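You operate a simulated robot arm through the tools that you are given. There is no shell and no other tool. Be economical: measure what you need, move in short steps, check, and stop when the job is done.

You are at the controls of a simulated two-armed robot. One attempt, no reset.

## Task
Fetch the grey sleeve and stand it on the top of the teal bench. Put the number marker labelled "27" from the right end of the washer bench on the top of the cream bench and the number marker labelled "62" on the shelf under the washer bench. Do these in any order. Set down upright: grey sleeve.

The check looks at the end state, three seconds after you hand in, the way a careful person would. Anything else that was tipped, shoved, dropped, spilled or broken makes it a failure.

## Robot
Two 7-joint arms with two-finger parallel grippers on one trunk, on a base that drives. Base frame: it is fixed to the floor where the robot stands at the start and does not move with it; the origin is under the middle of the robot, x ahead of it, y to its left, z up; the surface under the hand at the start is at about z = 0.8. Units: m, rad, N and s.
The left shoulder is at the start at [0.07, 0.188, 1.315], the right one opposite. With the tool pointing down near the work surface each hand reaches from about 0.14 to 0.74 m from the robot's upright axis, wherever it stands, measured 20 degrees to its own side. Places, roughly: shelf under the washer bench [-0.2, 1.2, 0.2]; top of the cream bench [0.6, 0.3, 0.8]; top of the teal bench [0.6, 1.5, 0.8]. Payload 3.91 kg a hand.
The TCP of each hand is the grasp point between the finger pads, 0.03 m short of the fingertips. In the tool frame z runs along the fingers and y along their closing line. The gripper opens to 0.11 m. The fingers are 0.02 m wide and 0.01 m thick; the gripper's body (0.048 by 0.112 m) begins 0.055 m behind the TCP.
Orientation is that of the tool frame in the base frame, as [roll, pitch, yaw] about the fixed x, y, z axes, in that order (R = Rz(yaw) Ry(pitch) Rx(roll)). With the fingers straight down and closing along the base's y, the tool's x points along the base's -x, its y along +y and its z along -z.

## Interface
- The arms move only by the tool servo_tool. It takes "left_increments", "right_increments" or both (then of equal length, played together; a hand with none holds still); each is a list of rows, each a list of 6 numbers: the shift along the tool's x, y, z in units of 50 mm (1.0 is 50 mm), then the turn, a rotation vector about the tool's x, y, z in units of 4 degrees (1.0 is 4 degrees). In form: [[dx, dy, dz, rx, ry, rz], ...]. A call has 1 to 10 rows; each row shifts and turns the commanded pose from where the row before left it, along the tool's axes as they then stand. "left_hand" and "right_hand" are, for a hand that has rows, the finger opening in m, from 0 to 0.11, set as the call begins (left out, the last holds). A call with a number of a shift or a turn outside -1 to 1 is refused whole. A row lasts 0.2 s, in which the tool goes at most 0.05 m and 0.15 rad; a call with a longer step from one row to the next is refused whole, and so is a gripper value outside its range. A pose out of reach is approached as far as the arm can. The call stops where the force on the tool passes 40 N (or 10 N more than at its start, if that is more) or the arm is blocked; 0.2 s more then pass. Each finger travels about 0.072 m/s and halts on what it meets, pressing with about 32 N; the grip force reading is that of the motor and also rises with nothing between the fingers. The clock runs only during rows and for 0.2 s after the last one: add rows that do not move to give the fingers time. The reply holds the time, the measured pose of the TCP, the force on the tool along the base axes, the opening and the grip force, in the units named above and with some noise, with the torque about the TCP (base axes, N m) and any sound that the robot's microphone picked up.
- Cameras (640 x 400 px; columns grow to the right, rows downward): "scene" is now at [0.0804, 0.0574, 1.5193]; the picture's right is [0.89, -0.45, -0.00], its down [-0.38, -0.77, -0.51] and it looks along [0.23, 0.46, -0.86] (base axes); focal length 214 px, centre (320, 200). "left" rides on the left gripper at [0.072, -0.017, -0.103] in its tool frame; the picture's right is [0.23, 0.97, 0.00], its down [-0.76, 0.18, -0.62] and it looks along [-0.61, 0.14, 0.78] (tool axes); focal length 222 px, centre (320, 200). "right" rides on the right gripper at [0.072, 0.017, -0.103] in its tool frame; the picture's right is [-0.23, 0.97, 0.00], its down [-0.76, -0.18, -0.62] and it looks along [-0.61, -0.14, 0.78] (tool axes); focal length 222 px, centre (320, 200). There is no depth. A picture from a camera that has moved, and an enlarged one, comes with that camera's place and axes in the base frame and with its lens. The place of the scene camera against the robot may be out by one fixed shift of up to 0.012 m in any direction.
- get_image(camera): a new picture of that camera. It takes no simulated time.
- lift_body(by): slides the trunk up (or, below 0, down) by that many m; the arms and the scene camera ride with it, the base frame stays. It gives what a move gives, with no picture.
- steer(legs): drives the robot by 1 to 6 legs, each [ahead, turn to the left] in m and rad, along the robot's own axes; the way and the turn of a leg run together, so that a leg with both is an arc; at most 1.5 m and 3.142 rad a leg. The arms and the cameras ride along, it lands a little off, and it stops where it bumps. It gives what a move gives.
- head_to(pan, tilt): turns the head with the scene camera to pan (to the left, within 1.501 rad either way) and tilt (down, from -0.506 to 1.204), counted from straight ahead of the robot. It gives what a move gives.
- inspect(camera, box): a new picture of the part [left, top, right, bottom] of that camera's present view, enlarged. It takes no simulated time.
- hand_in(): hands the job in; it is judged then, once.

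Go step by step. Nothing tells you exact positions but the pictures and the camera data: compare them with the known pose of the tool, close in by small moves and look again before you grip or let go. The budget is 165 turns and 122 pictures, counting those below and the enlarged ones. Unless the task says otherwise, let go and move clear before handing in, and close with one line.

The tools are called after ">>>" as name(argument=value, ...) on one line, values as JSON. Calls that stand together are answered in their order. servo_tool: Moves the arms, as the interface text tells. Its arguments: {"type":"object","properties":{"left_increments":{"type":"array"},"left_hand":{"type":"number"},"right_increments":{"type":"array"},"right_hand":{"type":"number"}},"required":[]} The other tools are called the same way: lift_body (by) slides the trunk up or down; steer (legs) drives the base; head_to (pan, tilt) turns the head that bears the scene camera; get_image (camera) takes a picture; inspect (camera, box) takes an enlarged picture of a part of a camera's view; hand_in () hands the job in.

At the start:

```text
time_s: 0.0
left_ee_pos: [0.4148, 0.4771, 1.1495]
left_ee_rot: [-3.141, -0.001, -3.141]
left_contact_force: [0.0, 0.1, 0.2]
left_wrist_torque: [0.05, -0.01, -0.01]
left_width: 0.11
left_finger_force: 0.1
right_ee_pos: [0.4546, 0.0433, 1.1178]
right_ee_rot: [3.14, 0.0, -3.141]
right_contact_force: [0.0, -0.7, 0.1]
right_wrist_torque: [-0.02, 0.02, 0.02]
right_width: 0.11
right_finger_force: 0.0
trunk travel left (down, up): [-0.825, 0.115]
robot x, y, heading: [0.0001, -0.0011, 0.004]
head pan, tilt: [1.108, 1.031]
```

scene: 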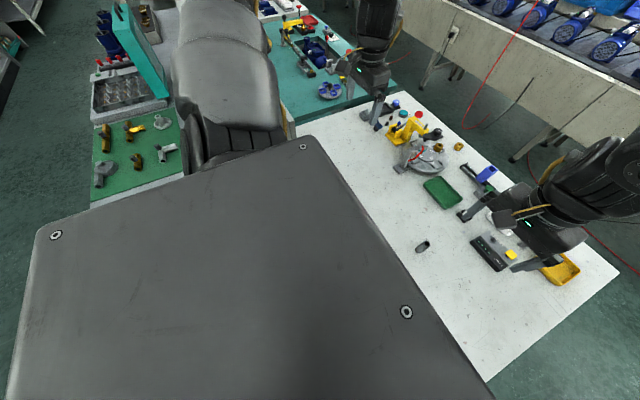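
right: 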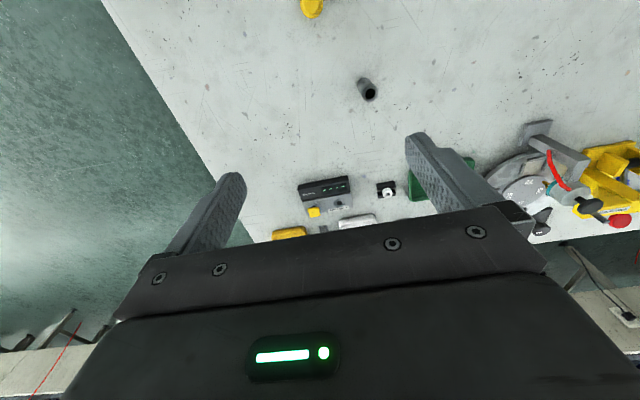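
left: 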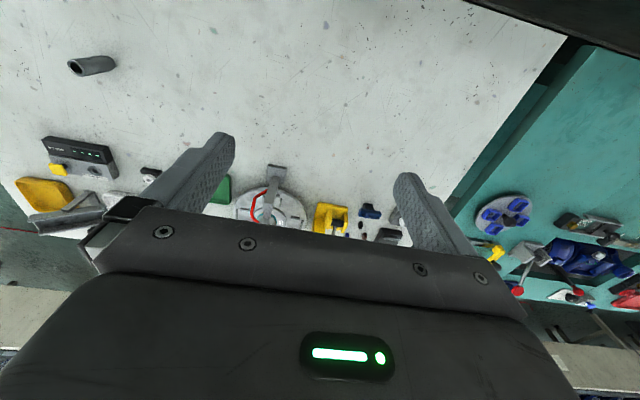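

I see a grey tube-like part on the cream bench that may be the sleeve, with the teal bench further to the left. I'll enlarge it and turn the head to look for the washer bench.

>>> inspect(camera="scene", box=[360, 180, 520, 280])

>>> inspect(camera="right", box=[280, 40, 440, 140])

>>> head_to(pan=1.5, tilt=0.75)

>>> get_image(camera="scene")

```text
4.00 times, centred on (440, 230) of scene
camera zoom: at [0.0804, 0.0574, 1.5193], right [0.89, -0.45, 0.0], down [-0.38, -0.77, -0.51], along [0.23, 0.46, -0.86], focal length 858 px, centre (-160, 80)
```

zoom: 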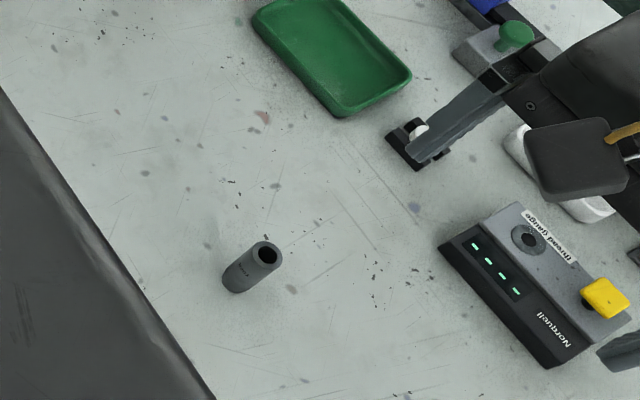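

```text
4.00 times, centred on (360, 90) of right
camera zoom: at [0.383, 0.0591, 1.2214], right [0.23, 0.97, 0.0], down [0.76, -0.18, 0.62], along [0.61, -0.14, -0.78], focal length 888 px, centre (160, 640)
```

zoom: 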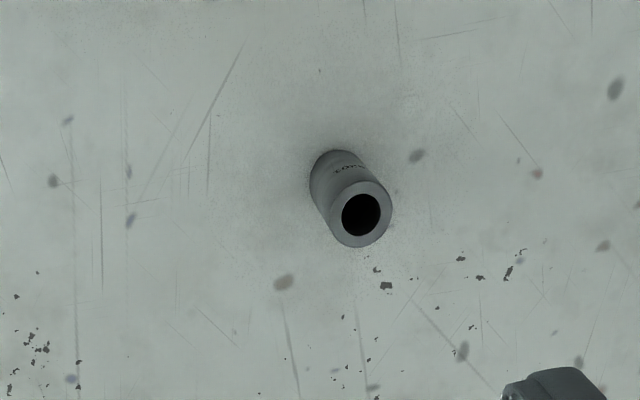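

```text
time_s: 0.9
left_ee_pos: [0.4147, 0.479, 1.1494]
left_ee_rot: [3.141, 0.0, 3.141]
left_contact_force: [0.4, 0.2, -1.1]
left_wrist_torque: [0.04, -0.02, 0.02]
left_width: 0.1102
left_finger_force: 0.1
right_ee_pos: [0.4543, 0.0435, 1.1182]
right_ee_rot: [3.141, 0.001, -3.141]
right_contact_force: [-0.2, -0.1, 0.0]
right_wrist_torque: [0.0, -0.02, 0.0]
right_width: 0.11
right_finger_force: 0.1
trunk travel left (down, up): [-0.825, 0.115]
robot x, y, heading: [0.0005, -0.0023, 0.004]
head pan, tilt: [1.499, 0.75]
```

```text
116 pictures are left
camera scene: at [0.0561, 0.0795, 1.5406], right [1.0, -0.07, 0.0], down [-0.05, -0.68, -0.73], along [0.05, 0.73, -0.68], focal length 214 px, centre (320, 200)
```

scene: 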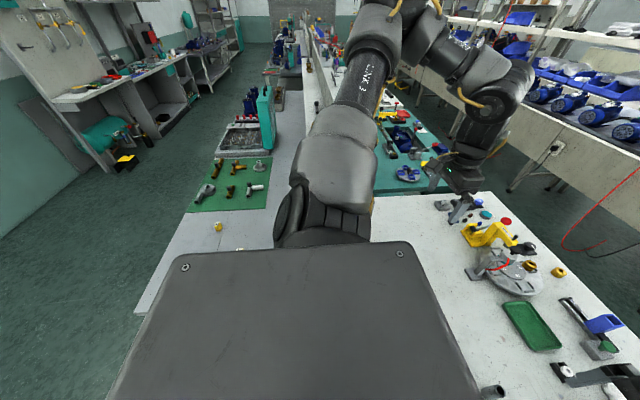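

The sleeve stands upright on the cream bench near the robot. The grey bench to the robot's left, with the green mat, is probably the washer bench, so I'll enlarge it.

>>> inspect(camera="scene", box=[120, 140, 300, 260])

>>> inspect(camera="scene", box=[180, 20, 340, 160])

```text
3.33 times, centred on (210, 200) of scene
camera zoom: at [0.0561, 0.0795, 1.5406], right [1.0, -0.07, 0.0], down [-0.05, -0.68, -0.73], along [0.05, 0.73, -0.68], focal length 715 px, centre (687, 200)
```

zoom: 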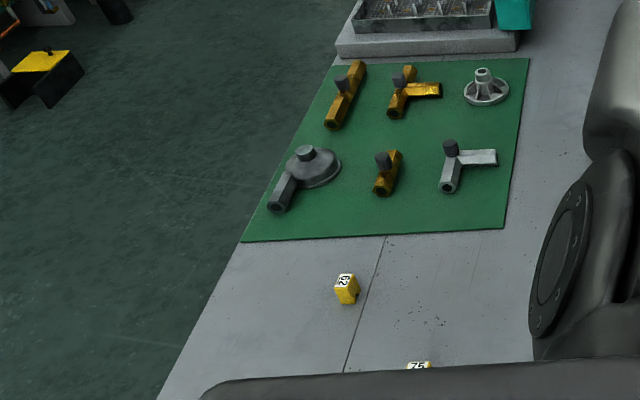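

```text
2.86 times, centred on (260, 90) of scene
camera zoom: at [0.0561, 0.0795, 1.5406], right [1.0, -0.07, 0.0], down [-0.05, -0.68, -0.73], along [0.05, 0.73, -0.68], focal length 613 px, centre (491, 514)
```

zoom: 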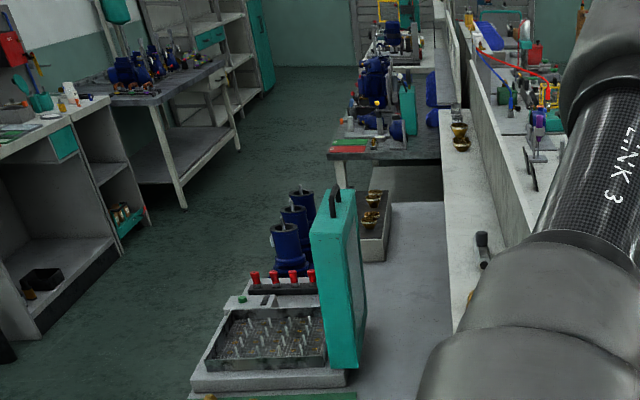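

The near bench carries yellow marker tents ("62" and another one partly hidden). Before planning drives I need the layout of the aisles, so I'll look around.

>>> head_to(pan=0.6, tilt=0.5)

>>> get_image(camera="scene")

>>> head_to(pan=-0.8, tilt=0.6)

>>> get_image(camera="scene")

>>> head_to(pan=1.5, tilt=0.1)

>>> get_image(camera="scene")

```text
time_s: 2.1
left_ee_pos: [0.4149, 0.479, 1.1489]
left_ee_rot: [-3.14, 0.0, -3.141]
left_contact_force: [-0.1, -0.1, -0.3]
left_wrist_torque: [0.0, 0.0, -0.01]
left_width: 0.11
left_finger_force: 0.0
right_ee_pos: [0.4557, 0.0429, 1.117]
right_ee_rot: [3.141, 0.001, -3.14]
right_contact_force: [-0.9, -0.2, 0.0]
right_wrist_torque: [-0.06, 0.01, 0.02]
right_width: 0.1098
right_finger_force: 0.1
trunk travel left (down, up): [-0.825, 0.115]
robot x, y, heading: [0.0035, -0.001, -0.003]
head pan, tilt: [0.6, 0.499]
```

```text
113 pictures are left
camera scene: at [0.1252, 0.0484, 1.5626], right [0.57, -0.82, 0.0], down [-0.4, -0.27, -0.88], along [0.72, 0.5, -0.48], focal length 214 px, centre (320, 200)
```

scene: 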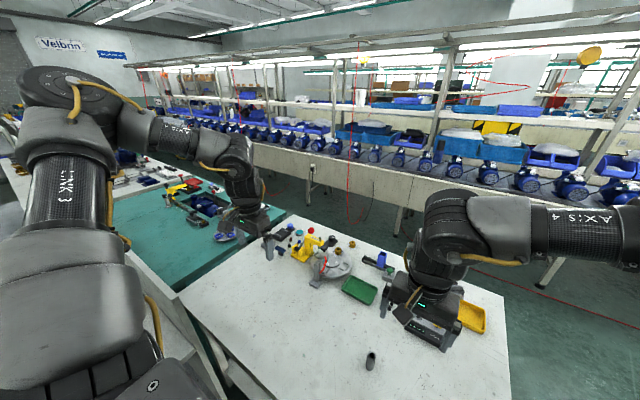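

```text
time_s: 3.6
left_ee_pos: [0.4154, 0.4795, 1.1503]
left_ee_rot: [3.142, 0.001, 3.141]
left_contact_force: [0.0, 0.2, -0.2]
left_wrist_torque: [-0.02, 0.02, -0.03]
left_width: 0.11
left_finger_force: 0.1
right_ee_pos: [0.4555, 0.0439, 1.1192]
right_ee_rot: [3.14, -0.001, -3.142]
right_contact_force: [1.0, -0.4, 0.6]
right_wrist_torque: [0.0, 0.01, 0.03]
right_width: 0.1098
right_finger_force: 0.1
trunk travel left (down, up): [-0.825, 0.115]
robot x, y, heading: [-0.0002, -0.0021, -0.004]
head pan, tilt: [-0.799, 0.6]
```

```text
112 pictures are left
camera scene: at [0.1118, -0.0664, 1.5536], right [-0.72, -0.7, 0.0], down [-0.39, 0.4, -0.83], along [0.58, -0.59, -0.56], focal length 214 px, centre (320, 200)
```

scene: 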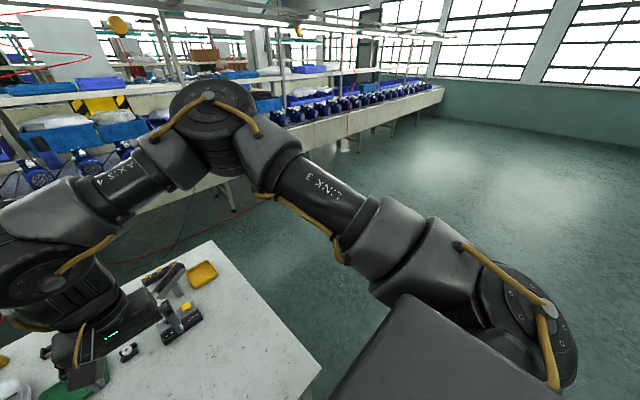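

```text
time_s: 5.7
left_ee_pos: [0.4151, 0.4772, 1.149]
left_ee_rot: [3.141, 0.0, 3.141]
left_contact_force: [-0.6, 0.8, 0.0]
left_wrist_torque: [0.0, 0.02, -0.01]
left_width: 0.1101
left_finger_force: 0.2
right_ee_pos: [0.4551, 0.044, 1.1183]
right_ee_rot: [-3.141, 0.0, -3.141]
right_contact_force: [-0.4, -0.1, 0.9]
right_wrist_torque: [0.01, 0.02, 0.0]
right_width: 0.1101
right_finger_force: 0.1
trunk travel left (down, up): [-0.825, 0.115]
robot x, y, heading: [-0.0005, 0.0, -0.002]
head pan, tilt: [1.499, 0.099]
```

```text
111 pictures are left
camera scene: at [0.0568, 0.0887, 1.5997], right [1.0, -0.07, 0.0], down [-0.01, -0.1, -0.99], along [0.07, 0.99, -0.1], focal length 214 px, centre (320, 200)
```

scene: 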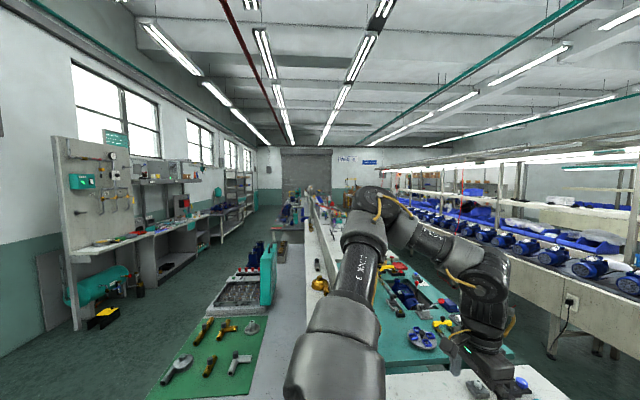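

The washer bench (x about -0.53 to 0.1, y from about 0.38) is worked from the aisle on its -x side, so its right end is the end near me. The sleeve stands at about (0.485, 0.112) on the cream bench. I'll back off slightly and turn left to face the right end of the washer bench.

>>> steer(legs=[[-0.15, 0], [0, 1.57]])

>>> head_to(pan=0.0, tilt=0.7)

>>> get_image(camera="scene")

>>> get_image(camera="left")

```text
time_s: 7.9
left_ee_pos: [0.2186, 0.5136, 1.1509]
left_ee_rot: [-3.129, 0.018, -3.055]
left_contact_force: [0.9, 0.0, 0.3]
left_wrist_torque: [-0.01, -0.01, -0.03]
left_width: 0.1101
left_finger_force: 0.0
right_ee_pos: [0.2968, 0.0896, 1.1182]
right_ee_rot: [3.14, 0.003, -3.038]
right_contact_force: [0.1, -0.3, -0.2]
right_wrist_torque: [0.0, -0.01, 0.04]
right_width: 0.1101
right_finger_force: 0.1
trunk travel left (down, up): [-0.825, 0.115]
robot x, y, heading: [-0.1507, 0.0008, 0.101]
head pan, tilt: [1.499, 0.099]
stopped in leg 2: the force on the tool passed its limit at 75 N (the readings are from after the stop); the commanded pose is now the measured one
```

```text
time_s: 9.5
left_ee_pos: [0.2193, 0.5142, 1.1512]
left_ee_rot: [-3.129, 0.019, -3.053]
left_contact_force: [0.0, 0.2, 0.0]
left_wrist_torque: [0.01, 0.01, 0.02]
left_width: 0.11
left_finger_force: 0.2
right_ee_pos: [0.2968, 0.0896, 1.1187]
right_ee_rot: [3.14, 0.0, -3.038]
right_contact_force: [-1.0, 0.4, -0.3]
right_wrist_torque: [-0.05, 0.01, -0.02]
right_width: 0.1097
right_finger_force: 0.0
trunk travel left (down, up): [-0.825, 0.115]
robot x, y, heading: [-0.1505, -0.0013, 0.102]
head pan, tilt: [0.0, 0.7]
```

```text
110 pictures are left
camera scene: at [-0.0163, 0.0103, 1.545], right [0.1, -0.99, 0.0], down [-0.64, -0.07, -0.77], along [0.76, 0.08, -0.64], focal length 214 px, centre (320, 200)
```

scene: 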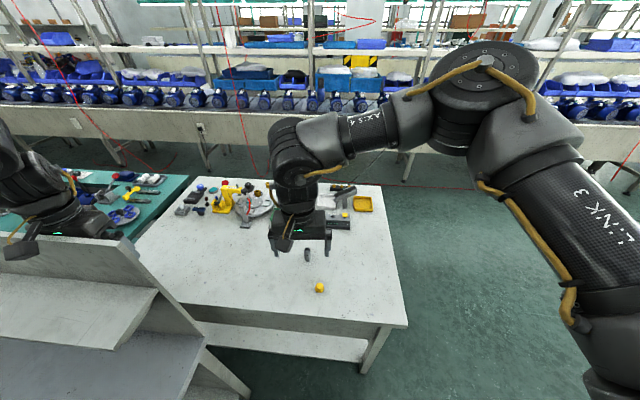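

```text
109 pictures are left
camera left: at [0.1454, 0.4925, 1.2543], right [-0.31, 0.95, -0.02], down [0.73, 0.25, 0.64], along [0.61, 0.19, -0.77], focal length 222 px, centre (320, 200)
```

left: 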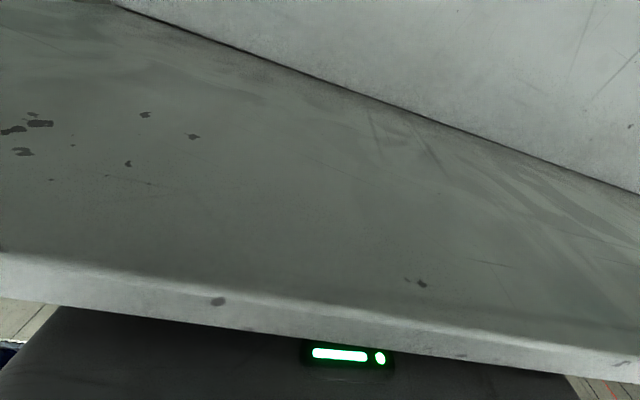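

The left hand touched a raised partition panel that runs along the back of the washer bench, and it stopped there. I'll turn back, reverse further into the open floor, and only then turn left.

>>> steer(legs=[[0, -0.1], [-0.42, 0]])

>>> head_to(pan=1.0, tilt=0.6)

>>> get_image(camera="scene")

```text
time_s: 11.2
left_ee_pos: [0.2161, 0.4763, 1.1509]
left_ee_rot: [-3.131, 0.037, -3.138]
left_contact_force: [7.6, 3.7, -0.7]
left_wrist_torque: [-0.33, 0.64, 0.1]
left_width: 0.1101
left_finger_force: 0.1
right_ee_pos: [0.2439, 0.0449, 1.1179]
right_ee_rot: [-3.141, 0.0, 3.141]
right_contact_force: [-0.6, 0.1, -0.5]
right_wrist_torque: [0.01, 0.0, -0.02]
right_width: 0.1098
right_finger_force: 0.0
trunk travel left (down, up): [-0.825, 0.115]
robot x, y, heading: [-0.2137, 0.0017, -0.002]
head pan, tilt: [0.0, 0.7]
stopped in leg 2: the force on the tool passed its limit at 110 N (the readings are from after the stop); the commanded pose is now the measured one
```

```text
time_s: 12.4
left_ee_pos: [0.2152, 0.4761, 1.1508]
left_ee_rot: [-3.132, 0.039, -3.138]
left_contact_force: [12.3, 2.0, 2.6]
left_wrist_torque: [-0.28, 1.21, 0.21]
left_width: 0.1099
left_finger_force: 0.1
right_ee_pos: [0.2443, 0.0464, 1.1186]
right_ee_rot: [3.14, 0.0, -3.138]
right_contact_force: [-0.4, 0.8, 0.4]
right_wrist_torque: [0.0, 0.01, 0.03]
right_width: 0.1098
right_finger_force: 0.0
trunk travel left (down, up): [-0.825, 0.115]
robot x, y, heading: [-0.2108, -0.0004, -0.001]
head pan, tilt: [1.0, 0.6]
```

```text
108 pictures are left
camera scene: at [-0.1116, 0.0715, 1.5533], right [0.84, -0.54, 0.0], down [-0.31, -0.48, -0.82], along [0.44, 0.69, -0.57], focal length 214 px, centre (320, 200)
```

scene: 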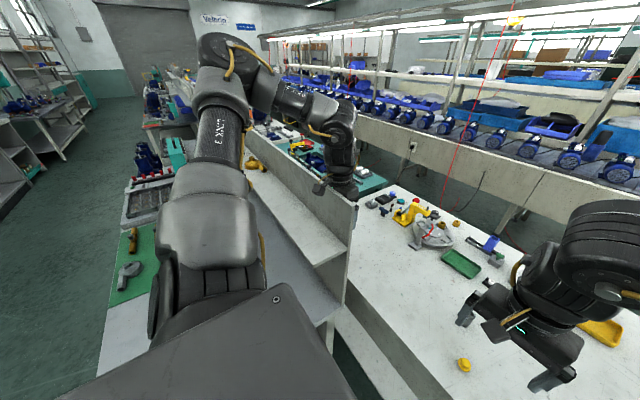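

The left fingers are hooked on the partition's upper edge. I'll ease forward a little and then raise the left hand well above it.

>>> steer(legs=[[0.05, 0]])

>>> servo_tool(left_increments=[[0, 0, -1, 0, 0, 0], [0, 0, -1, 0, 0, 0], [0, 0, -1, 0, 0, 0], [0, 0, -1, 0, 0, 0], [0, 0, -1, 0, 0, 0], [0, 0, 0, 0, 0, 0]])

>>> get_image(camera="left")

>>> get_image(camera="scene")

```text
time_s: 13.4
left_ee_pos: [0.251, 0.4764, 1.1566]
left_ee_rot: [-3.131, 0.051, -3.137]
left_contact_force: [-0.2, 0.3, -0.1]
left_wrist_torque: [0.0, -0.04, 0.0]
left_width: 0.1101
left_finger_force: 0.0
right_ee_pos: [0.2807, 0.046, 1.1245]
right_ee_rot: [3.141, 0.012, -3.135]
right_contact_force: [-0.9, 0.3, 0.6]
right_wrist_torque: [0.0, -0.03, 0.02]
right_width: 0.1104
right_finger_force: 0.1
trunk travel left (down, up): [-0.825, 0.115]
robot x, y, heading: [-0.1607, -0.0037, 0.008]
head pan, tilt: [1.0, 0.6]
```

```text
time_s: 14.8
left_ee_pos: [0.2483, 0.4798, 1.4007]
left_ee_rot: [-3.13, 0.042, -3.136]
left_contact_force: [-0.3, 1.2, -0.4]
left_wrist_torque: [0.0, -0.04, 0.01]
left_width: 0.11
left_finger_force: 0.0
right_ee_pos: [0.2892, 0.0469, 1.1202]
right_ee_rot: [-3.142, 0.005, -3.134]
right_contact_force: [0.4, 0.0, -0.3]
right_wrist_torque: [0.0, 0.02, -0.01]
right_width: 0.1098
right_finger_force: 0.1
trunk travel left (down, up): [-0.825, 0.115]
robot x, y, heading: [-0.1608, -0.0013, -0.001]
head pan, tilt: [1.0, 0.6]
```

```text
107 pictures are left
camera left: at [0.1709, 0.4641, 1.502], right [-0.23, 0.97, -0.02], down [0.73, 0.19, 0.65], along [0.64, 0.14, -0.76], focal length 222 px, centre (320, 200)
```

left: 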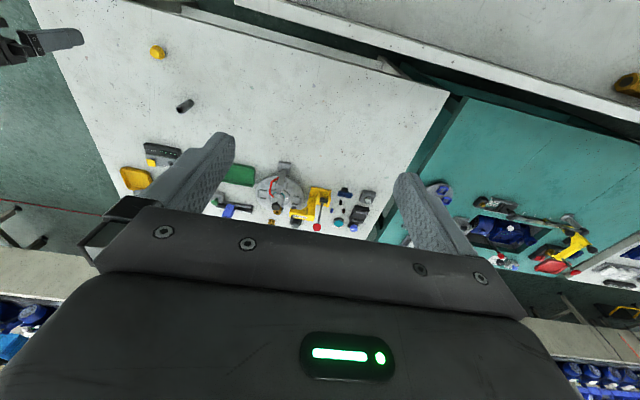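

```text
106 pictures are left
camera scene: at [-0.0652, 0.0721, 1.5535], right [0.84, -0.54, 0.0], down [-0.3, -0.48, -0.82], along [0.44, 0.69, -0.57], focal length 214 px, centre (320, 200)
```

scene: 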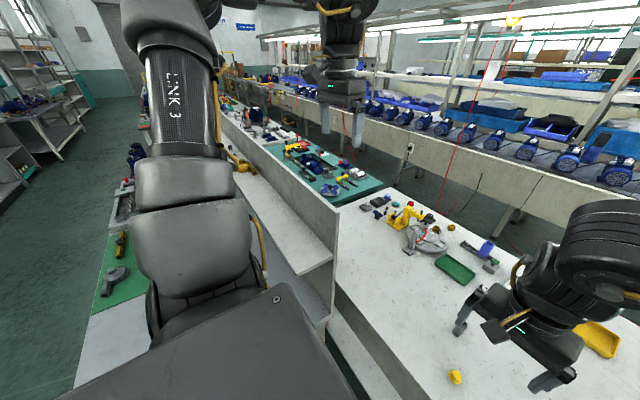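

The left hand is clear above the partition now. I'll reverse into the open floor and turn left to face the right end of the washer bench.

>>> steer(legs=[[-0.4, 0], [0, 1.2]])

>>> head_to(pan=0.0, tilt=0.85)

>>> get_image(camera="scene")

```text
time_s: 20.3
left_ee_pos: [-0.8672, 0.5494, 1.3995]
left_ee_rot: [-3.132, 0.042, -1.915]
left_contact_force: [-0.8, -0.8, -0.1]
left_wrist_torque: [0.03, -0.01, -0.01]
left_width: 0.11
left_finger_force: 0.1
right_ee_pos: [-0.4476, 0.4405, 1.1205]
right_ee_rot: [3.14, 0.003, -1.913]
right_contact_force: [0.1, -0.2, 0.0]
right_wrist_torque: [-0.01, 0.0, 0.0]
right_width: 0.1099
right_finger_force: 0.0
trunk travel left (down, up): [-0.825, 0.115]
robot x, y, heading: [-0.5589, 0.0001, 1.224]
head pan, tilt: [1.0, 0.6]
```

```text
time_s: 21.6
left_ee_pos: [-0.8674, 0.55, 1.4013]
left_ee_rot: [-3.131, 0.044, -1.915]
left_contact_force: [0.8, -0.2, 0.3]
left_wrist_torque: [0.05, 0.01, 0.02]
left_width: 0.1101
left_finger_force: 0.0
right_ee_pos: [-0.4466, 0.4406, 1.1197]
right_ee_rot: [3.138, 0.006, -1.914]
right_contact_force: [0.4, 0.5, 0.0]
right_wrist_torque: [-0.04, -0.01, 0.01]
right_width: 0.1102
right_finger_force: 0.0
trunk travel left (down, up): [-0.825, 0.115]
robot x, y, heading: [-0.5582, 0.0003, 1.223]
head pan, tilt: [0.0, 0.85]
```

```text
105 pictures are left
camera scene: at [-0.5148, 0.1163, 1.5327], right [0.94, -0.34, 0.0], down [-0.26, -0.71, -0.66], along [0.22, 0.62, -0.75], focal length 214 px, centre (320, 200)
```

scene: 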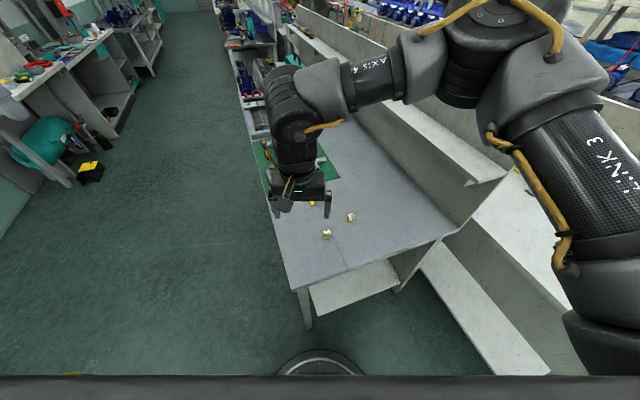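

The washer bench's right end is in view with three yellow tents, and the low shelf sticks out open at this end. I'll read the markers.

>>> inspect(camera="scene", box=[270, 180, 390, 255])

>>> get_image(camera="right")

>>> inspect(camera="scene", box=[260, 240, 580, 400])

```text
5.33 times, centred on (330, 218) of scene
camera zoom: at [-0.5148, 0.1163, 1.5327], right [0.94, -0.34, 0.0], down [-0.26, -0.71, -0.66], along [0.22, 0.62, -0.75], focal length 1144 px, centre (267, 107)
```

zoom: 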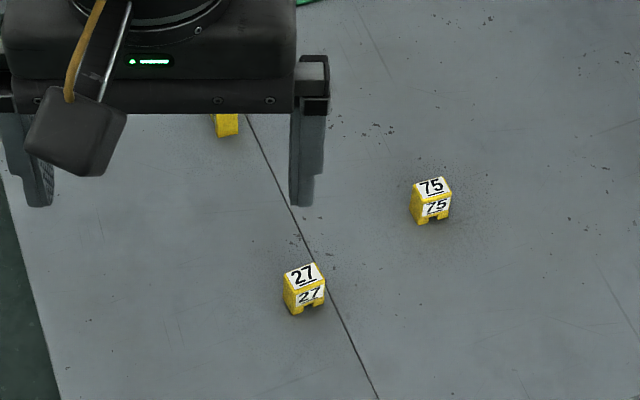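

```text
103 pictures are left
camera right: at [-0.4862, 0.3758, 1.2232], right [-0.84, 0.54, 0.0], down [0.42, 0.66, 0.63], along [0.34, 0.53, -0.78], focal length 222 px, centre (320, 200)
```

right: 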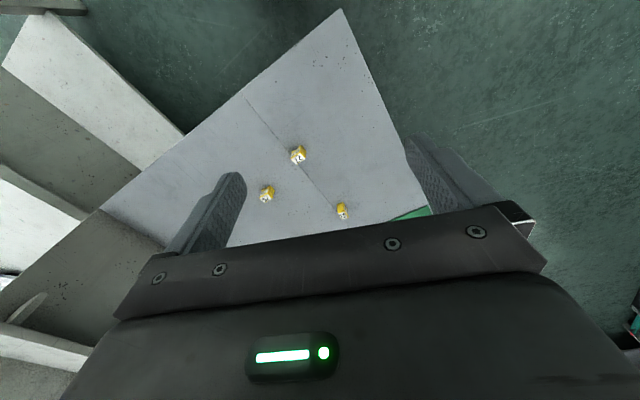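

```text
2.00 times, centred on (420, 320) of scene
camera zoom: at [-0.5148, 0.1163, 1.5327], right [0.94, -0.34, 0.0], down [-0.26, -0.71, -0.66], along [0.22, 0.62, -0.75], focal length 429 px, centre (120, -40)
```

zoom: 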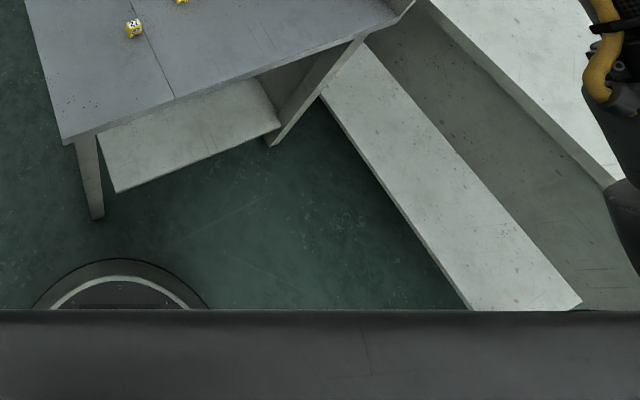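

Marker "27" is at about (-0.335, 0.527), "75" at (-0.22, 0.567) and "62" at about (-0.345, 0.72), each roughly a 28 mm block. The shelf starts at y≈0.41 and is open at this end. I'll square up to the bench end and then use the right hand, pitched forward, for "62".

>>> steer(legs=[[0, 0.347], [0.08, 0]])

>>> get_image(camera="scene")

```text
time_s: 23.7
left_ee_pos: [-1.042, 0.4688, 1.407]
left_ee_rot: [-3.131, 0.053, -1.555]
left_contact_force: [0.9, -1.8, 0.1]
left_wrist_torque: [0.09, 0.01, 0.02]
left_width: 0.1101
left_finger_force: 0.1
right_ee_pos: [-0.6095, 0.517, 1.1266]
right_ee_rot: [3.14, 0.016, -1.551]
right_contact_force: [0.2, 0.5, 0.0]
right_wrist_torque: [0.06, -0.03, -0.01]
right_width: 0.1099
right_finger_force: 0.0
trunk travel left (down, up): [-0.825, 0.115]
robot x, y, heading: [-0.5567, 0.08, 1.585]
head pan, tilt: [0.0, 0.85]
```

```text
101 pictures are left
camera scene: at [-0.56, 0.1874, 1.5341], right [1.0, 0.01, 0.0], down [0.01, -0.74, -0.67], along [-0.01, 0.67, -0.74], focal length 214 px, centre (320, 200)
```

scene: 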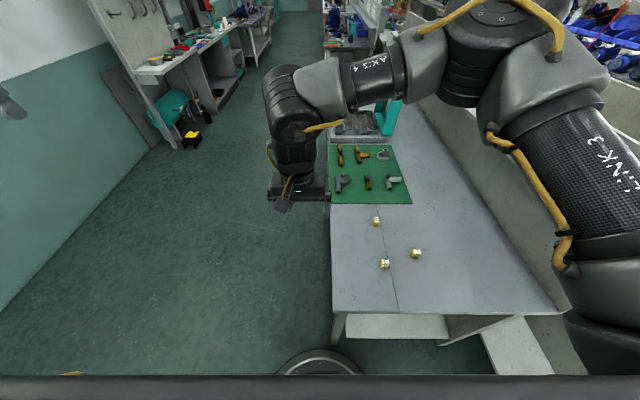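

Markers confirmed: "62" at (-0.334, 0.723) and "27" at (-0.333, 0.533). I'll swing the right hand over them while pitching it 40° forward.

>>> servo_tool(right_increments=[[0, -0.55, 0, 0, -1, 0], [0, -0.55, 0, 0, -1, 0], [0, -0.55, 0, 0, -1, 0], [0, -0.55, 0, 0, -1, 0], [0, -0.55, 0, 0, -1, 0], [0, -0.55, 0, 0, -1, 0], [0, -0.55, 0, 0, -1, 0], [0, -0.55, 0, 0, -1, 0], [0, -0.55, 0, 0, -1, 0], [0, -0.55, 0, 0, -1, 0]], right_hand=0.07)

>>> get_image(camera="right")

>>> get_image(camera="scene")

```text
time_s: 25.9
left_ee_pos: [-1.04, 0.4825, 1.4025]
left_ee_rot: [-3.133, 0.042, -1.556]
left_contact_force: [0.6, 0.0, 0.2]
left_wrist_torque: [-0.03, -0.01, 0.01]
left_width: 0.1099
left_finger_force: 0.1
right_ee_pos: [-0.3366, 0.5614, 1.1164]
right_ee_rot: [3.138, 0.703, -1.553]
right_contact_force: [0.2, -0.1, 0.8]
right_wrist_torque: [0.02, 0.03, 0.01]
right_width: 0.0699
right_finger_force: 0.0
right hand out of reach, approached as far as the arm can: row 9, 10
trunk travel left (down, up): [-0.825, 0.115]
robot x, y, heading: [-0.5593, 0.0791, 1.582]
head pan, tilt: [0.0, 0.85]
```

```text
100 pictures are left
camera right: at [-0.3501, 0.4376, 1.1481], right [-0.98, 0.15, 0.15], down [0.18, 0.18, 0.97], along [0.12, 0.97, -0.2], focal length 222 px, centre (320, 200)
```

right: 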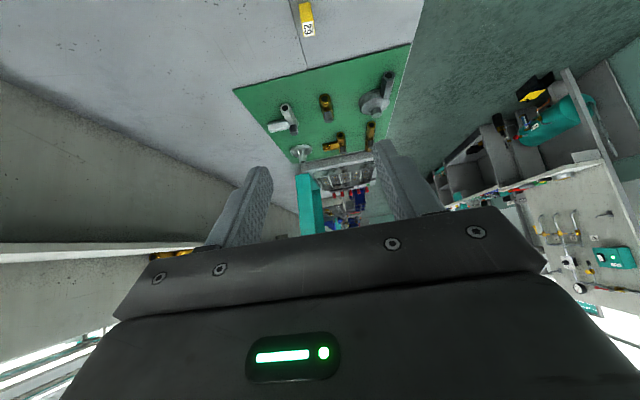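

```text
99 pictures are left
camera scene: at [-0.5582, 0.2041, 1.5326], right [1.0, 0.01, 0.0], down [0.01, -0.75, -0.66], along [-0.01, 0.66, -0.75], focal length 214 px, centre (320, 200)
```

scene: 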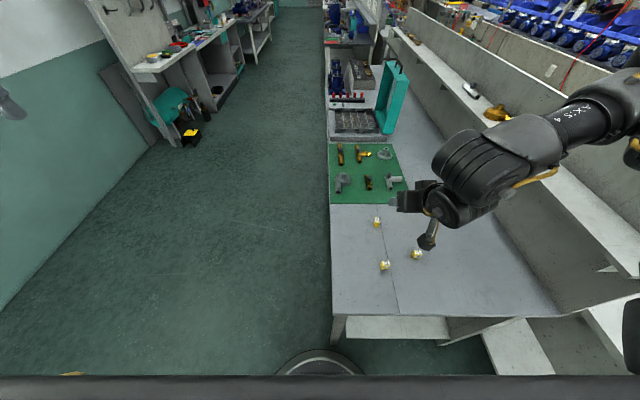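

The right hand is pitched forward and lined up with "62" in x. I'll descend to a standoff about 12 cm short of it along the finger axis.

>>> servo_tool(right_increments=[[0.264, 0, 0.84, 0, 0, 0], [0.264, 0, 0.84, 0, 0, 0], [0.264, 0, 0.84, 0, 0, 0], [0.264, 0, 0.84, 0, 0, 0], [0.264, 0, 0.84, 0, 0, 0]])

>>> get_image(camera="right")

>>> inspect(camera="scene", box=[320, 160, 480, 280])

```text
time_s: 27.1
left_ee_pos: [-1.0379, 0.4845, 1.4036]
left_ee_rot: [-3.134, 0.042, -1.558]
left_contact_force: [0.9, 0.3, -0.8]
left_wrist_torque: [-0.01, 0.05, -0.03]
left_width: 0.1099
left_finger_force: 0.1
right_ee_pos: [-0.3637, 0.6033, 0.9488]
right_ee_rot: [-3.141, 0.706, -1.559]
right_contact_force: [0.0, 0.5, 0.0]
right_wrist_torque: [-0.02, 0.01, -0.01]
right_width: 0.07
right_finger_force: 0.0
right hand out of reach, approached as far as the arm can: row 3, 4, 5
trunk travel left (down, up): [-0.825, 0.115]
robot x, y, heading: [-0.5606, 0.0797, 1.582]
head pan, tilt: [0.0, 0.85]
```

```text
98 pictures are left
camera right: at [-0.3779, 0.4792, 0.9805], right [-0.98, 0.16, 0.15], down [0.18, 0.18, 0.97], along [0.13, 0.97, -0.2], focal length 222 px, centre (320, 200)
```

right: 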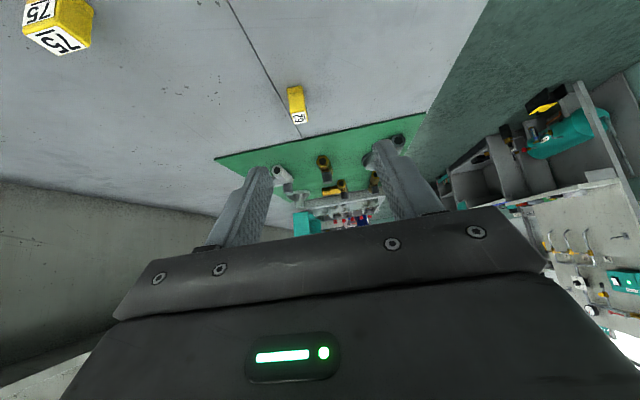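

```text
3.33 times, centred on (400, 220) of scene
camera zoom: at [-0.5565, 0.2052, 1.5326], right [1.0, 0.01, 0.0], down [0.01, -0.75, -0.66], along [-0.01, 0.66, -0.75], focal length 715 px, centre (53, 133)
```

zoom: 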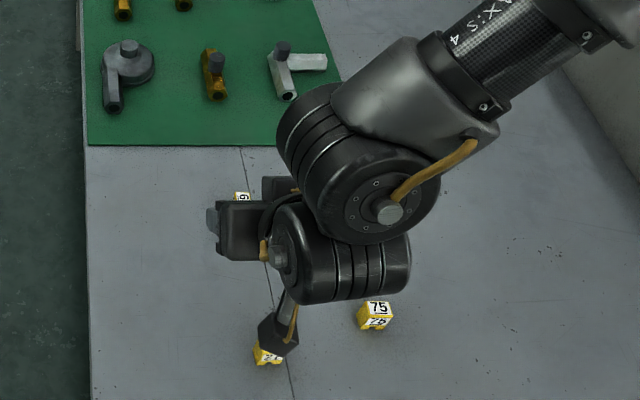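

The arm is folded too tightly to reach at this tilt. I'll back the robot off 0.13 m so the arm is more stretched, then try again.

>>> steer(legs=[[-0.13, 0]])

>>> servo_tool(right_increments=[[-0.64, -0.1, 0.54, 0, 0, 0], [-0.64, -0.1, 0.54, 0, 0, 0], [-0.64, -0.1, 0.54, 0, 0, 0], [-0.64, -0.1, 0.54, 0, 0, 0]])

>>> get_image(camera="right")

>>> get_image(camera="scene")

```text
time_s: 28.4
left_ee_pos: [-1.0404, 0.3542, 1.4019]
left_ee_rot: [-3.13, 0.041, -1.553]
left_contact_force: [0.5, 0.4, -0.1]
left_wrist_torque: [-0.02, 0.06, 0.03]
left_width: 0.1101
left_finger_force: 0.0
right_ee_pos: [-0.3648, 0.4739, 0.9485]
right_ee_rot: [-3.14, 0.703, -1.554]
right_contact_force: [0.3, 0.0, -0.4]
right_wrist_torque: [0.0, -0.03, 0.04]
right_width: 0.0701
right_finger_force: 0.0
trunk travel left (down, up): [-0.825, 0.115]
robot x, y, heading: [-0.5599, -0.0524, 1.581]
head pan, tilt: [0.0, 0.85]
```

```text
time_s: 29.4
left_ee_pos: [-1.0422, 0.3539, 1.401]
left_ee_rot: [-3.13, 0.043, -1.553]
left_contact_force: [-0.6, -0.3, -0.6]
left_wrist_torque: [-0.01, 0.0, 0.01]
left_width: 0.1099
left_finger_force: 0.0
right_ee_pos: [-0.4293, 0.5567, 0.9821]
right_ee_rot: [-3.135, 0.706, -1.562]
right_contact_force: [0.0, -0.8, -0.2]
right_wrist_torque: [0.02, -0.01, -0.05]
right_width: 0.07
right_finger_force: 0.1
right hand out of reach, approached as far as the arm can: row 1, 2, 3, 4
trunk travel left (down, up): [-0.825, 0.115]
robot x, y, heading: [-0.5558, -0.0505, 1.584]
head pan, tilt: [0.0, 0.85]
```

```text
96 pictures are left
camera right: at [-0.4443, 0.4318, 1.0138], right [-0.98, 0.17, 0.14], down [0.17, 0.17, 0.97], along [0.14, 0.97, -0.2], focal length 222 px, centre (320, 200)
```

right: 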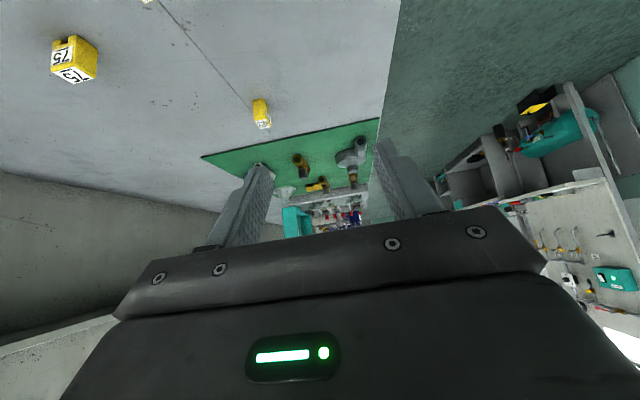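

```text
95 pictures are left
camera scene: at [-0.5608, 0.0748, 1.5326], right [1.0, 0.01, 0.0], down [0.01, -0.75, -0.66], along [-0.01, 0.66, -0.75], focal length 214 px, centre (320, 200)
```

scene: 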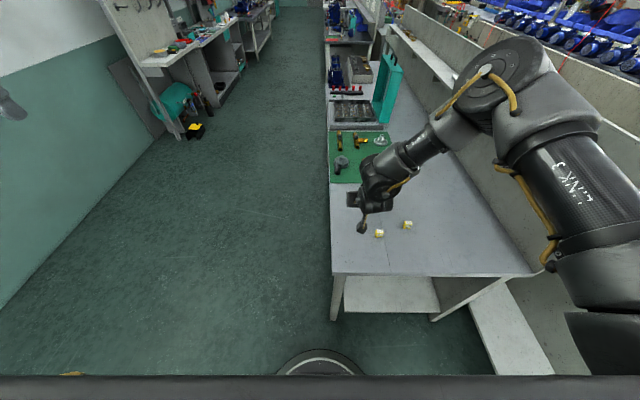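

The wrist limits make the forward tilt impractical. I'll go back to a vertical grasp; at the shelf I can lower the trunk fully and drive the hand in under the bench top. First I'll untilt and drive forward again.

>>> servo_tool(right_increments=[[0, -0.1, -0.5, 0, 1, 0], [0, -0.1, -0.5, 0, 1, 0], [0, -0.1, 0, 0, 1, 0], [0, -0.1, 0, 0, 1, 0], [0, -0.1, 0, 0, 1, 0], [0, -0.1, 0, 0, 1, 0], [0, -0.1, 0, 0, 1, 0], [0, -0.1, 0, 0, 1, 0], [0, -0.1, 0, 0, 1, 0], [0, -0.1, 0, 0, 1, 0]])

>>> steer(legs=[[0.13, 0]])

>>> get_image(camera="right")

```text
time_s: 31.6
left_ee_pos: [-1.0412, 0.3529, 1.4011]
left_ee_rot: [-3.131, 0.043, -1.554]
left_contact_force: [0.0, 0.2, -0.2]
left_wrist_torque: [0.01, -0.03, -0.03]
left_width: 0.1101
left_finger_force: 0.0
right_ee_pos: [-0.4409, 0.4562, 1.0366]
right_ee_rot: [-3.136, 0.008, -1.561]
right_contact_force: [-0.5, -0.2, 0.6]
right_wrist_torque: [0.07, -0.04, -0.01]
right_width: 0.0699
right_finger_force: 0.1
right hand out of reach, approached as far as the arm can: row 3, 4, 5, 6, 7, 8, 9, 10
trunk travel left (down, up): [-0.825, 0.115]
robot x, y, heading: [-0.5592, -0.0486, 1.578]
head pan, tilt: [0.0, 0.85]
```

```text
time_s: 32.9
left_ee_pos: [-1.0409, 0.4822, 1.4028]
left_ee_rot: [-3.131, 0.045, -1.555]
left_contact_force: [0.2, -0.8, 0.4]
left_wrist_torque: [0.0, 0.03, 0.04]
left_width: 0.11
left_finger_force: 0.0
right_ee_pos: [-0.4426, 0.5856, 1.0383]
right_ee_rot: [-3.137, 0.009, -1.563]
right_contact_force: [-0.4, 0.0, -0.5]
right_wrist_torque: [0.01, 0.0, 0.03]
right_width: 0.0699
right_finger_force: 0.1
trunk travel left (down, up): [-0.825, 0.115]
robot x, y, heading: [-0.5614, 0.0798, 1.586]
head pan, tilt: [0.0, 0.85]
```

```text
94 pictures are left
camera right: at [-0.4584, 0.5097, 1.1407], right [-0.98, 0.22, 0.0], down [0.17, 0.76, 0.63], along [0.14, 0.62, -0.78], focal length 222 px, centre (320, 200)
```

right: 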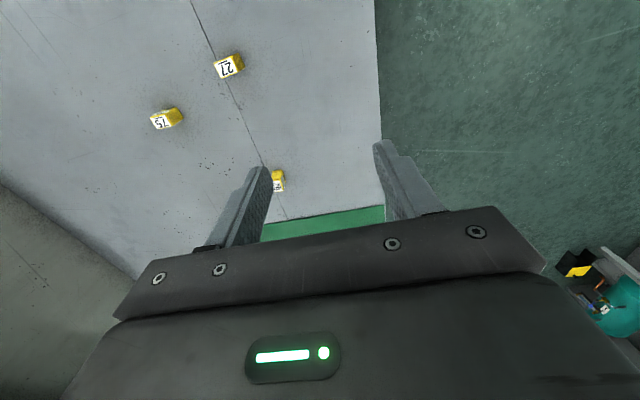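

The hand is vertical again and "62" shows at about (-0.335, 0.715). I'll move above it.

>>> servo_tool(right_increments=[[0, -0.7, -0.2, 0, 0, 0], [0, -0.7, -0.2, 0, 0, 0], [-0.4, -0.7, 0, 0, 0, 0], [-0.8, 0, 0, 0, 0, 0], [-0.8, 0, 0, 0, 0, 0], [-0.6, 0, 0, 0, 0, 0]])

>>> get_image(camera="right")

>>> get_image(camera="scene")

```text
time_s: 34.3
left_ee_pos: [-1.0425, 0.4846, 1.4007]
left_ee_rot: [-3.132, 0.044, -1.555]
left_contact_force: [0.6, 0.5, -1.1]
left_wrist_torque: [-0.01, 0.02, -0.01]
left_width: 0.11
left_finger_force: 0.0
right_ee_pos: [-0.4574, 0.6081, 1.0714]
right_ee_rot: [-3.137, 0.01, -1.566]
right_contact_force: [-0.4, 0.1, 0.9]
right_wrist_torque: [-0.01, -0.02, 0.03]
right_width: 0.0699
right_finger_force: 0.0
right hand out of reach, approached as far as the arm can: row 1, 2, 3, 4, 5, 6
trunk travel left (down, up): [-0.825, 0.115]
robot x, y, heading: [-0.5616, 0.0782, 1.583]
head pan, tilt: [0.0, 0.85]
```

```text
93 pictures are left
camera right: at [-0.4736, 0.5334, 1.1743], right [-0.97, 0.22, 0.0], down [0.17, 0.76, 0.63], along [0.14, 0.61, -0.78], focal length 222 px, centre (320, 200)
```

right: 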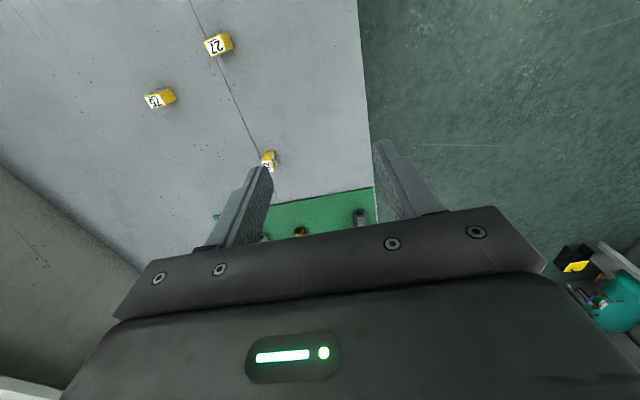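

```text
92 pictures are left
camera scene: at [-0.5614, 0.2041, 1.5326], right [1.0, 0.01, 0.0], down [0.01, -0.75, -0.66], along [-0.01, 0.66, -0.75], focal length 214 px, centre (320, 200)
```

scene: 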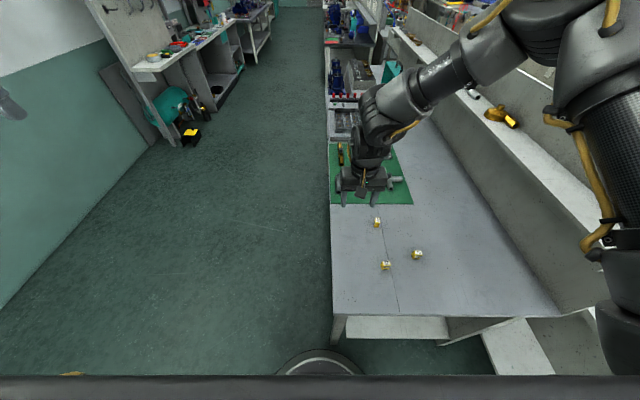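

The right arm appears stuck at a joint limit. I'll go back toward its starting pose relative to the robot to free it, then approach again without the tilt.

>>> servo_tool(right_increments=[[0.35, 0.7, -0.2, 0, 0, 0], [0.35, 0.7, -0.2, 0, 0, 0], [0.35, 0.7, -0.2, 0, 0, 0], [0.35, 0.7, -0.2, 0, 0, 0], [0, 0, 0, 0, 0, 0]])

>>> servo_tool(right_increments=[[0, -0.8, 0, 0, 0, 0], [0, -0.8, 0, 0, 0, 0], [0, -0.8, 0, 0, 0, 0], [0, -0.8, 0, 0, 0, 0]])

>>> get_image(camera="scene")

```text
time_s: 35.5
left_ee_pos: [-1.0421, 0.4833, 1.401]
left_ee_rot: [-3.132, 0.044, -1.553]
left_contact_force: [1.1, -0.3, 0.0]
left_wrist_torque: [0.02, 0.02, 0.0]
left_width: 0.1098
left_finger_force: 0.0
right_ee_pos: [-0.5964, 0.5354, 1.1113]
right_ee_rot: [-3.138, 0.009, -1.566]
right_contact_force: [-0.6, -0.2, -0.6]
right_wrist_torque: [-0.01, -0.01, 0.04]
right_width: 0.07
right_finger_force: 0.1
trunk travel left (down, up): [-0.825, 0.115]
robot x, y, heading: [-0.5591, 0.0792, 1.585]
head pan, tilt: [0.0, 0.85]
```

```text
time_s: 36.5
left_ee_pos: [-1.0392, 0.4818, 1.4027]
left_ee_rot: [-3.133, 0.046, -1.554]
left_contact_force: [0.6, 0.3, 0.2]
left_wrist_torque: [0.01, 0.0, 0.0]
left_width: 0.1103
left_finger_force: 0.1
right_ee_pos: [-0.4321, 0.5403, 1.1106]
right_ee_rot: [-3.139, 0.01, -1.563]
right_contact_force: [0.1, 0.0, 0.3]
right_wrist_torque: [-0.02, 0.03, -0.03]
right_width: 0.0699
right_finger_force: 0.1
trunk travel left (down, up): [-0.825, 0.115]
robot x, y, heading: [-0.5617, 0.0761, 1.582]
head pan, tilt: [0.0, 0.85]
```

```text
91 pictures are left
camera scene: at [-0.5576, 0.203, 1.5327], right [1.0, 0.01, 0.0], down [0.01, -0.75, -0.66], along [-0.01, 0.66, -0.75], focal length 214 px, centre (320, 200)
```

scene: 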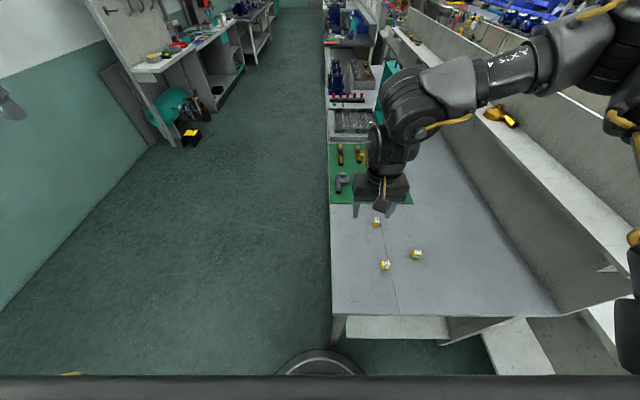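

The right hand is moving freely again. I'll continue to a point above "62", staying high.

>>> servo_tool(right_increments=[[-0.85, -0.48, 0, 0, 0, 0], [-0.85, -0.48, 0, 0, 0, 0], [-0.85, -0.48, 0, 0, 0, 0], [-0.85, -0.48, 0, 0, 0, 0], [0, 0, 0, 0, 0, 0]])

>>> get_image(camera="scene")

```text
time_s: 37.7
left_ee_pos: [-1.0419, 0.4825, 1.4021]
left_ee_rot: [-3.131, 0.043, -1.554]
left_contact_force: [0.2, 0.5, 0.1]
left_wrist_torque: [-0.04, -0.03, 0.03]
left_width: 0.1099
left_finger_force: 0.0
right_ee_pos: [-0.4298, 0.5874, 1.1151]
right_ee_rot: [-3.138, 0.01, -1.567]
right_contact_force: [0.2, 0.7, -0.3]
right_wrist_torque: [-0.04, 0.03, 0.01]
right_width: 0.0698
right_finger_force: 0.1
right hand out of reach, approached as far as the arm can: row 1, 2, 3, 4
trunk travel left (down, up): [-0.825, 0.115]
robot x, y, heading: [-0.5549, 0.0804, 1.585]
head pan, tilt: [0.0, 0.85]
```

```text
90 pictures are left
camera scene: at [-0.5599, 0.2033, 1.5326], right [1.0, 0.01, 0.0], down [0.01, -0.75, -0.66], along [-0.01, 0.66, -0.75], focal length 214 px, centre (320, 200)
```

scene: 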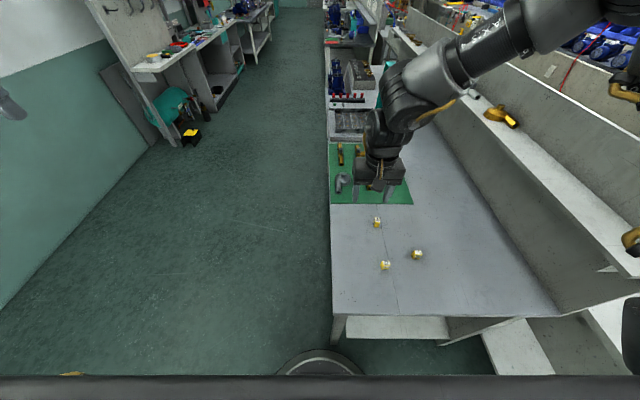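

The arm is still limited. I'll test whether the wrist yaw is the joint at its limit by turning the tool about its own axis and then trying to move forward.

>>> servo_tool(right_increments=[[0, 0, 0, 0, 0, 1], [0, 0, 0, 0, 0, 1], [0, 0, 0, 0, 0, 1], [0, 0, 0, 0, 0, 1], [0, 0, 0, 0, 0, 1], [-0.6, -0.6, 0, 0, 0, 0], [-0.6, -0.6, 0, 0, 0, 0]])

```text
time_s: 39.3
left_ee_pos: [-1.0389, 0.4834, 1.4028]
left_ee_rot: [-3.133, 0.044, -1.556]
left_contact_force: [1.0, 0.6, -0.1]
left_wrist_torque: [-0.01, 0.03, 0.0]
left_width: 0.1099
left_finger_force: 0.0
right_ee_pos: [-0.3511, 0.6266, 1.1118]
right_ee_rot: [3.14, 0.009, -1.914]
right_contact_force: [-0.5, 0.1, 0.1]
right_wrist_torque: [0.02, 0.01, 0.01]
right_width: 0.0701
right_finger_force: 0.2
trunk travel left (down, up): [-0.825, 0.115]
robot x, y, heading: [-0.5636, 0.0752, 1.586]
head pan, tilt: [0.0, 0.85]
```

The wrist roll was indeed the limit; with the tool yawed it moves freely. I'll look at how "62" is oriented to choose the grip yaw.

>>> get_image(camera="right")

>>> inspect(camera="scene", box=[340, 190, 440, 280])

```text
89 pictures are left
camera right: at [-0.3904, 0.5613, 1.2159], right [-0.84, 0.54, 0.0], down [0.42, 0.65, 0.63], along [0.34, 0.53, -0.78], focal length 222 px, centre (320, 200)
```

right: 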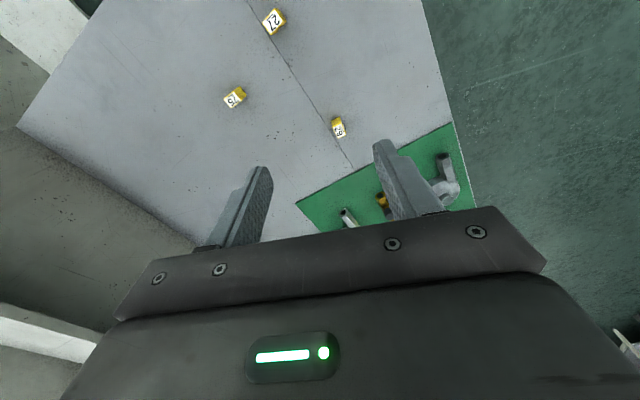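

```text
4.44 times, centred on (390, 235) of scene
camera zoom: at [-0.5572, 0.204, 1.5326], right [1.0, 0.01, 0.0], down [0.01, -0.75, -0.66], along [-0.01, 0.66, -0.75], focal length 953 px, centre (9, 44)
```

zoom: 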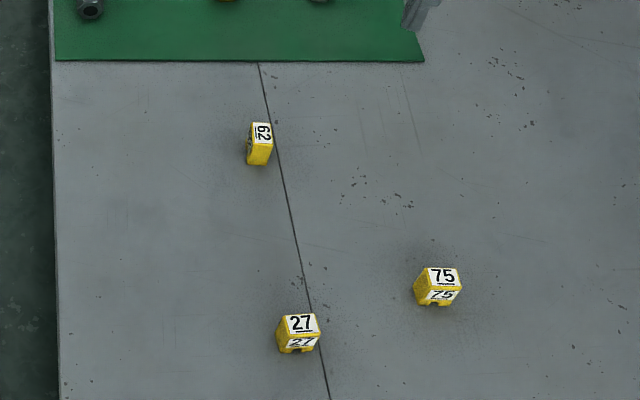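

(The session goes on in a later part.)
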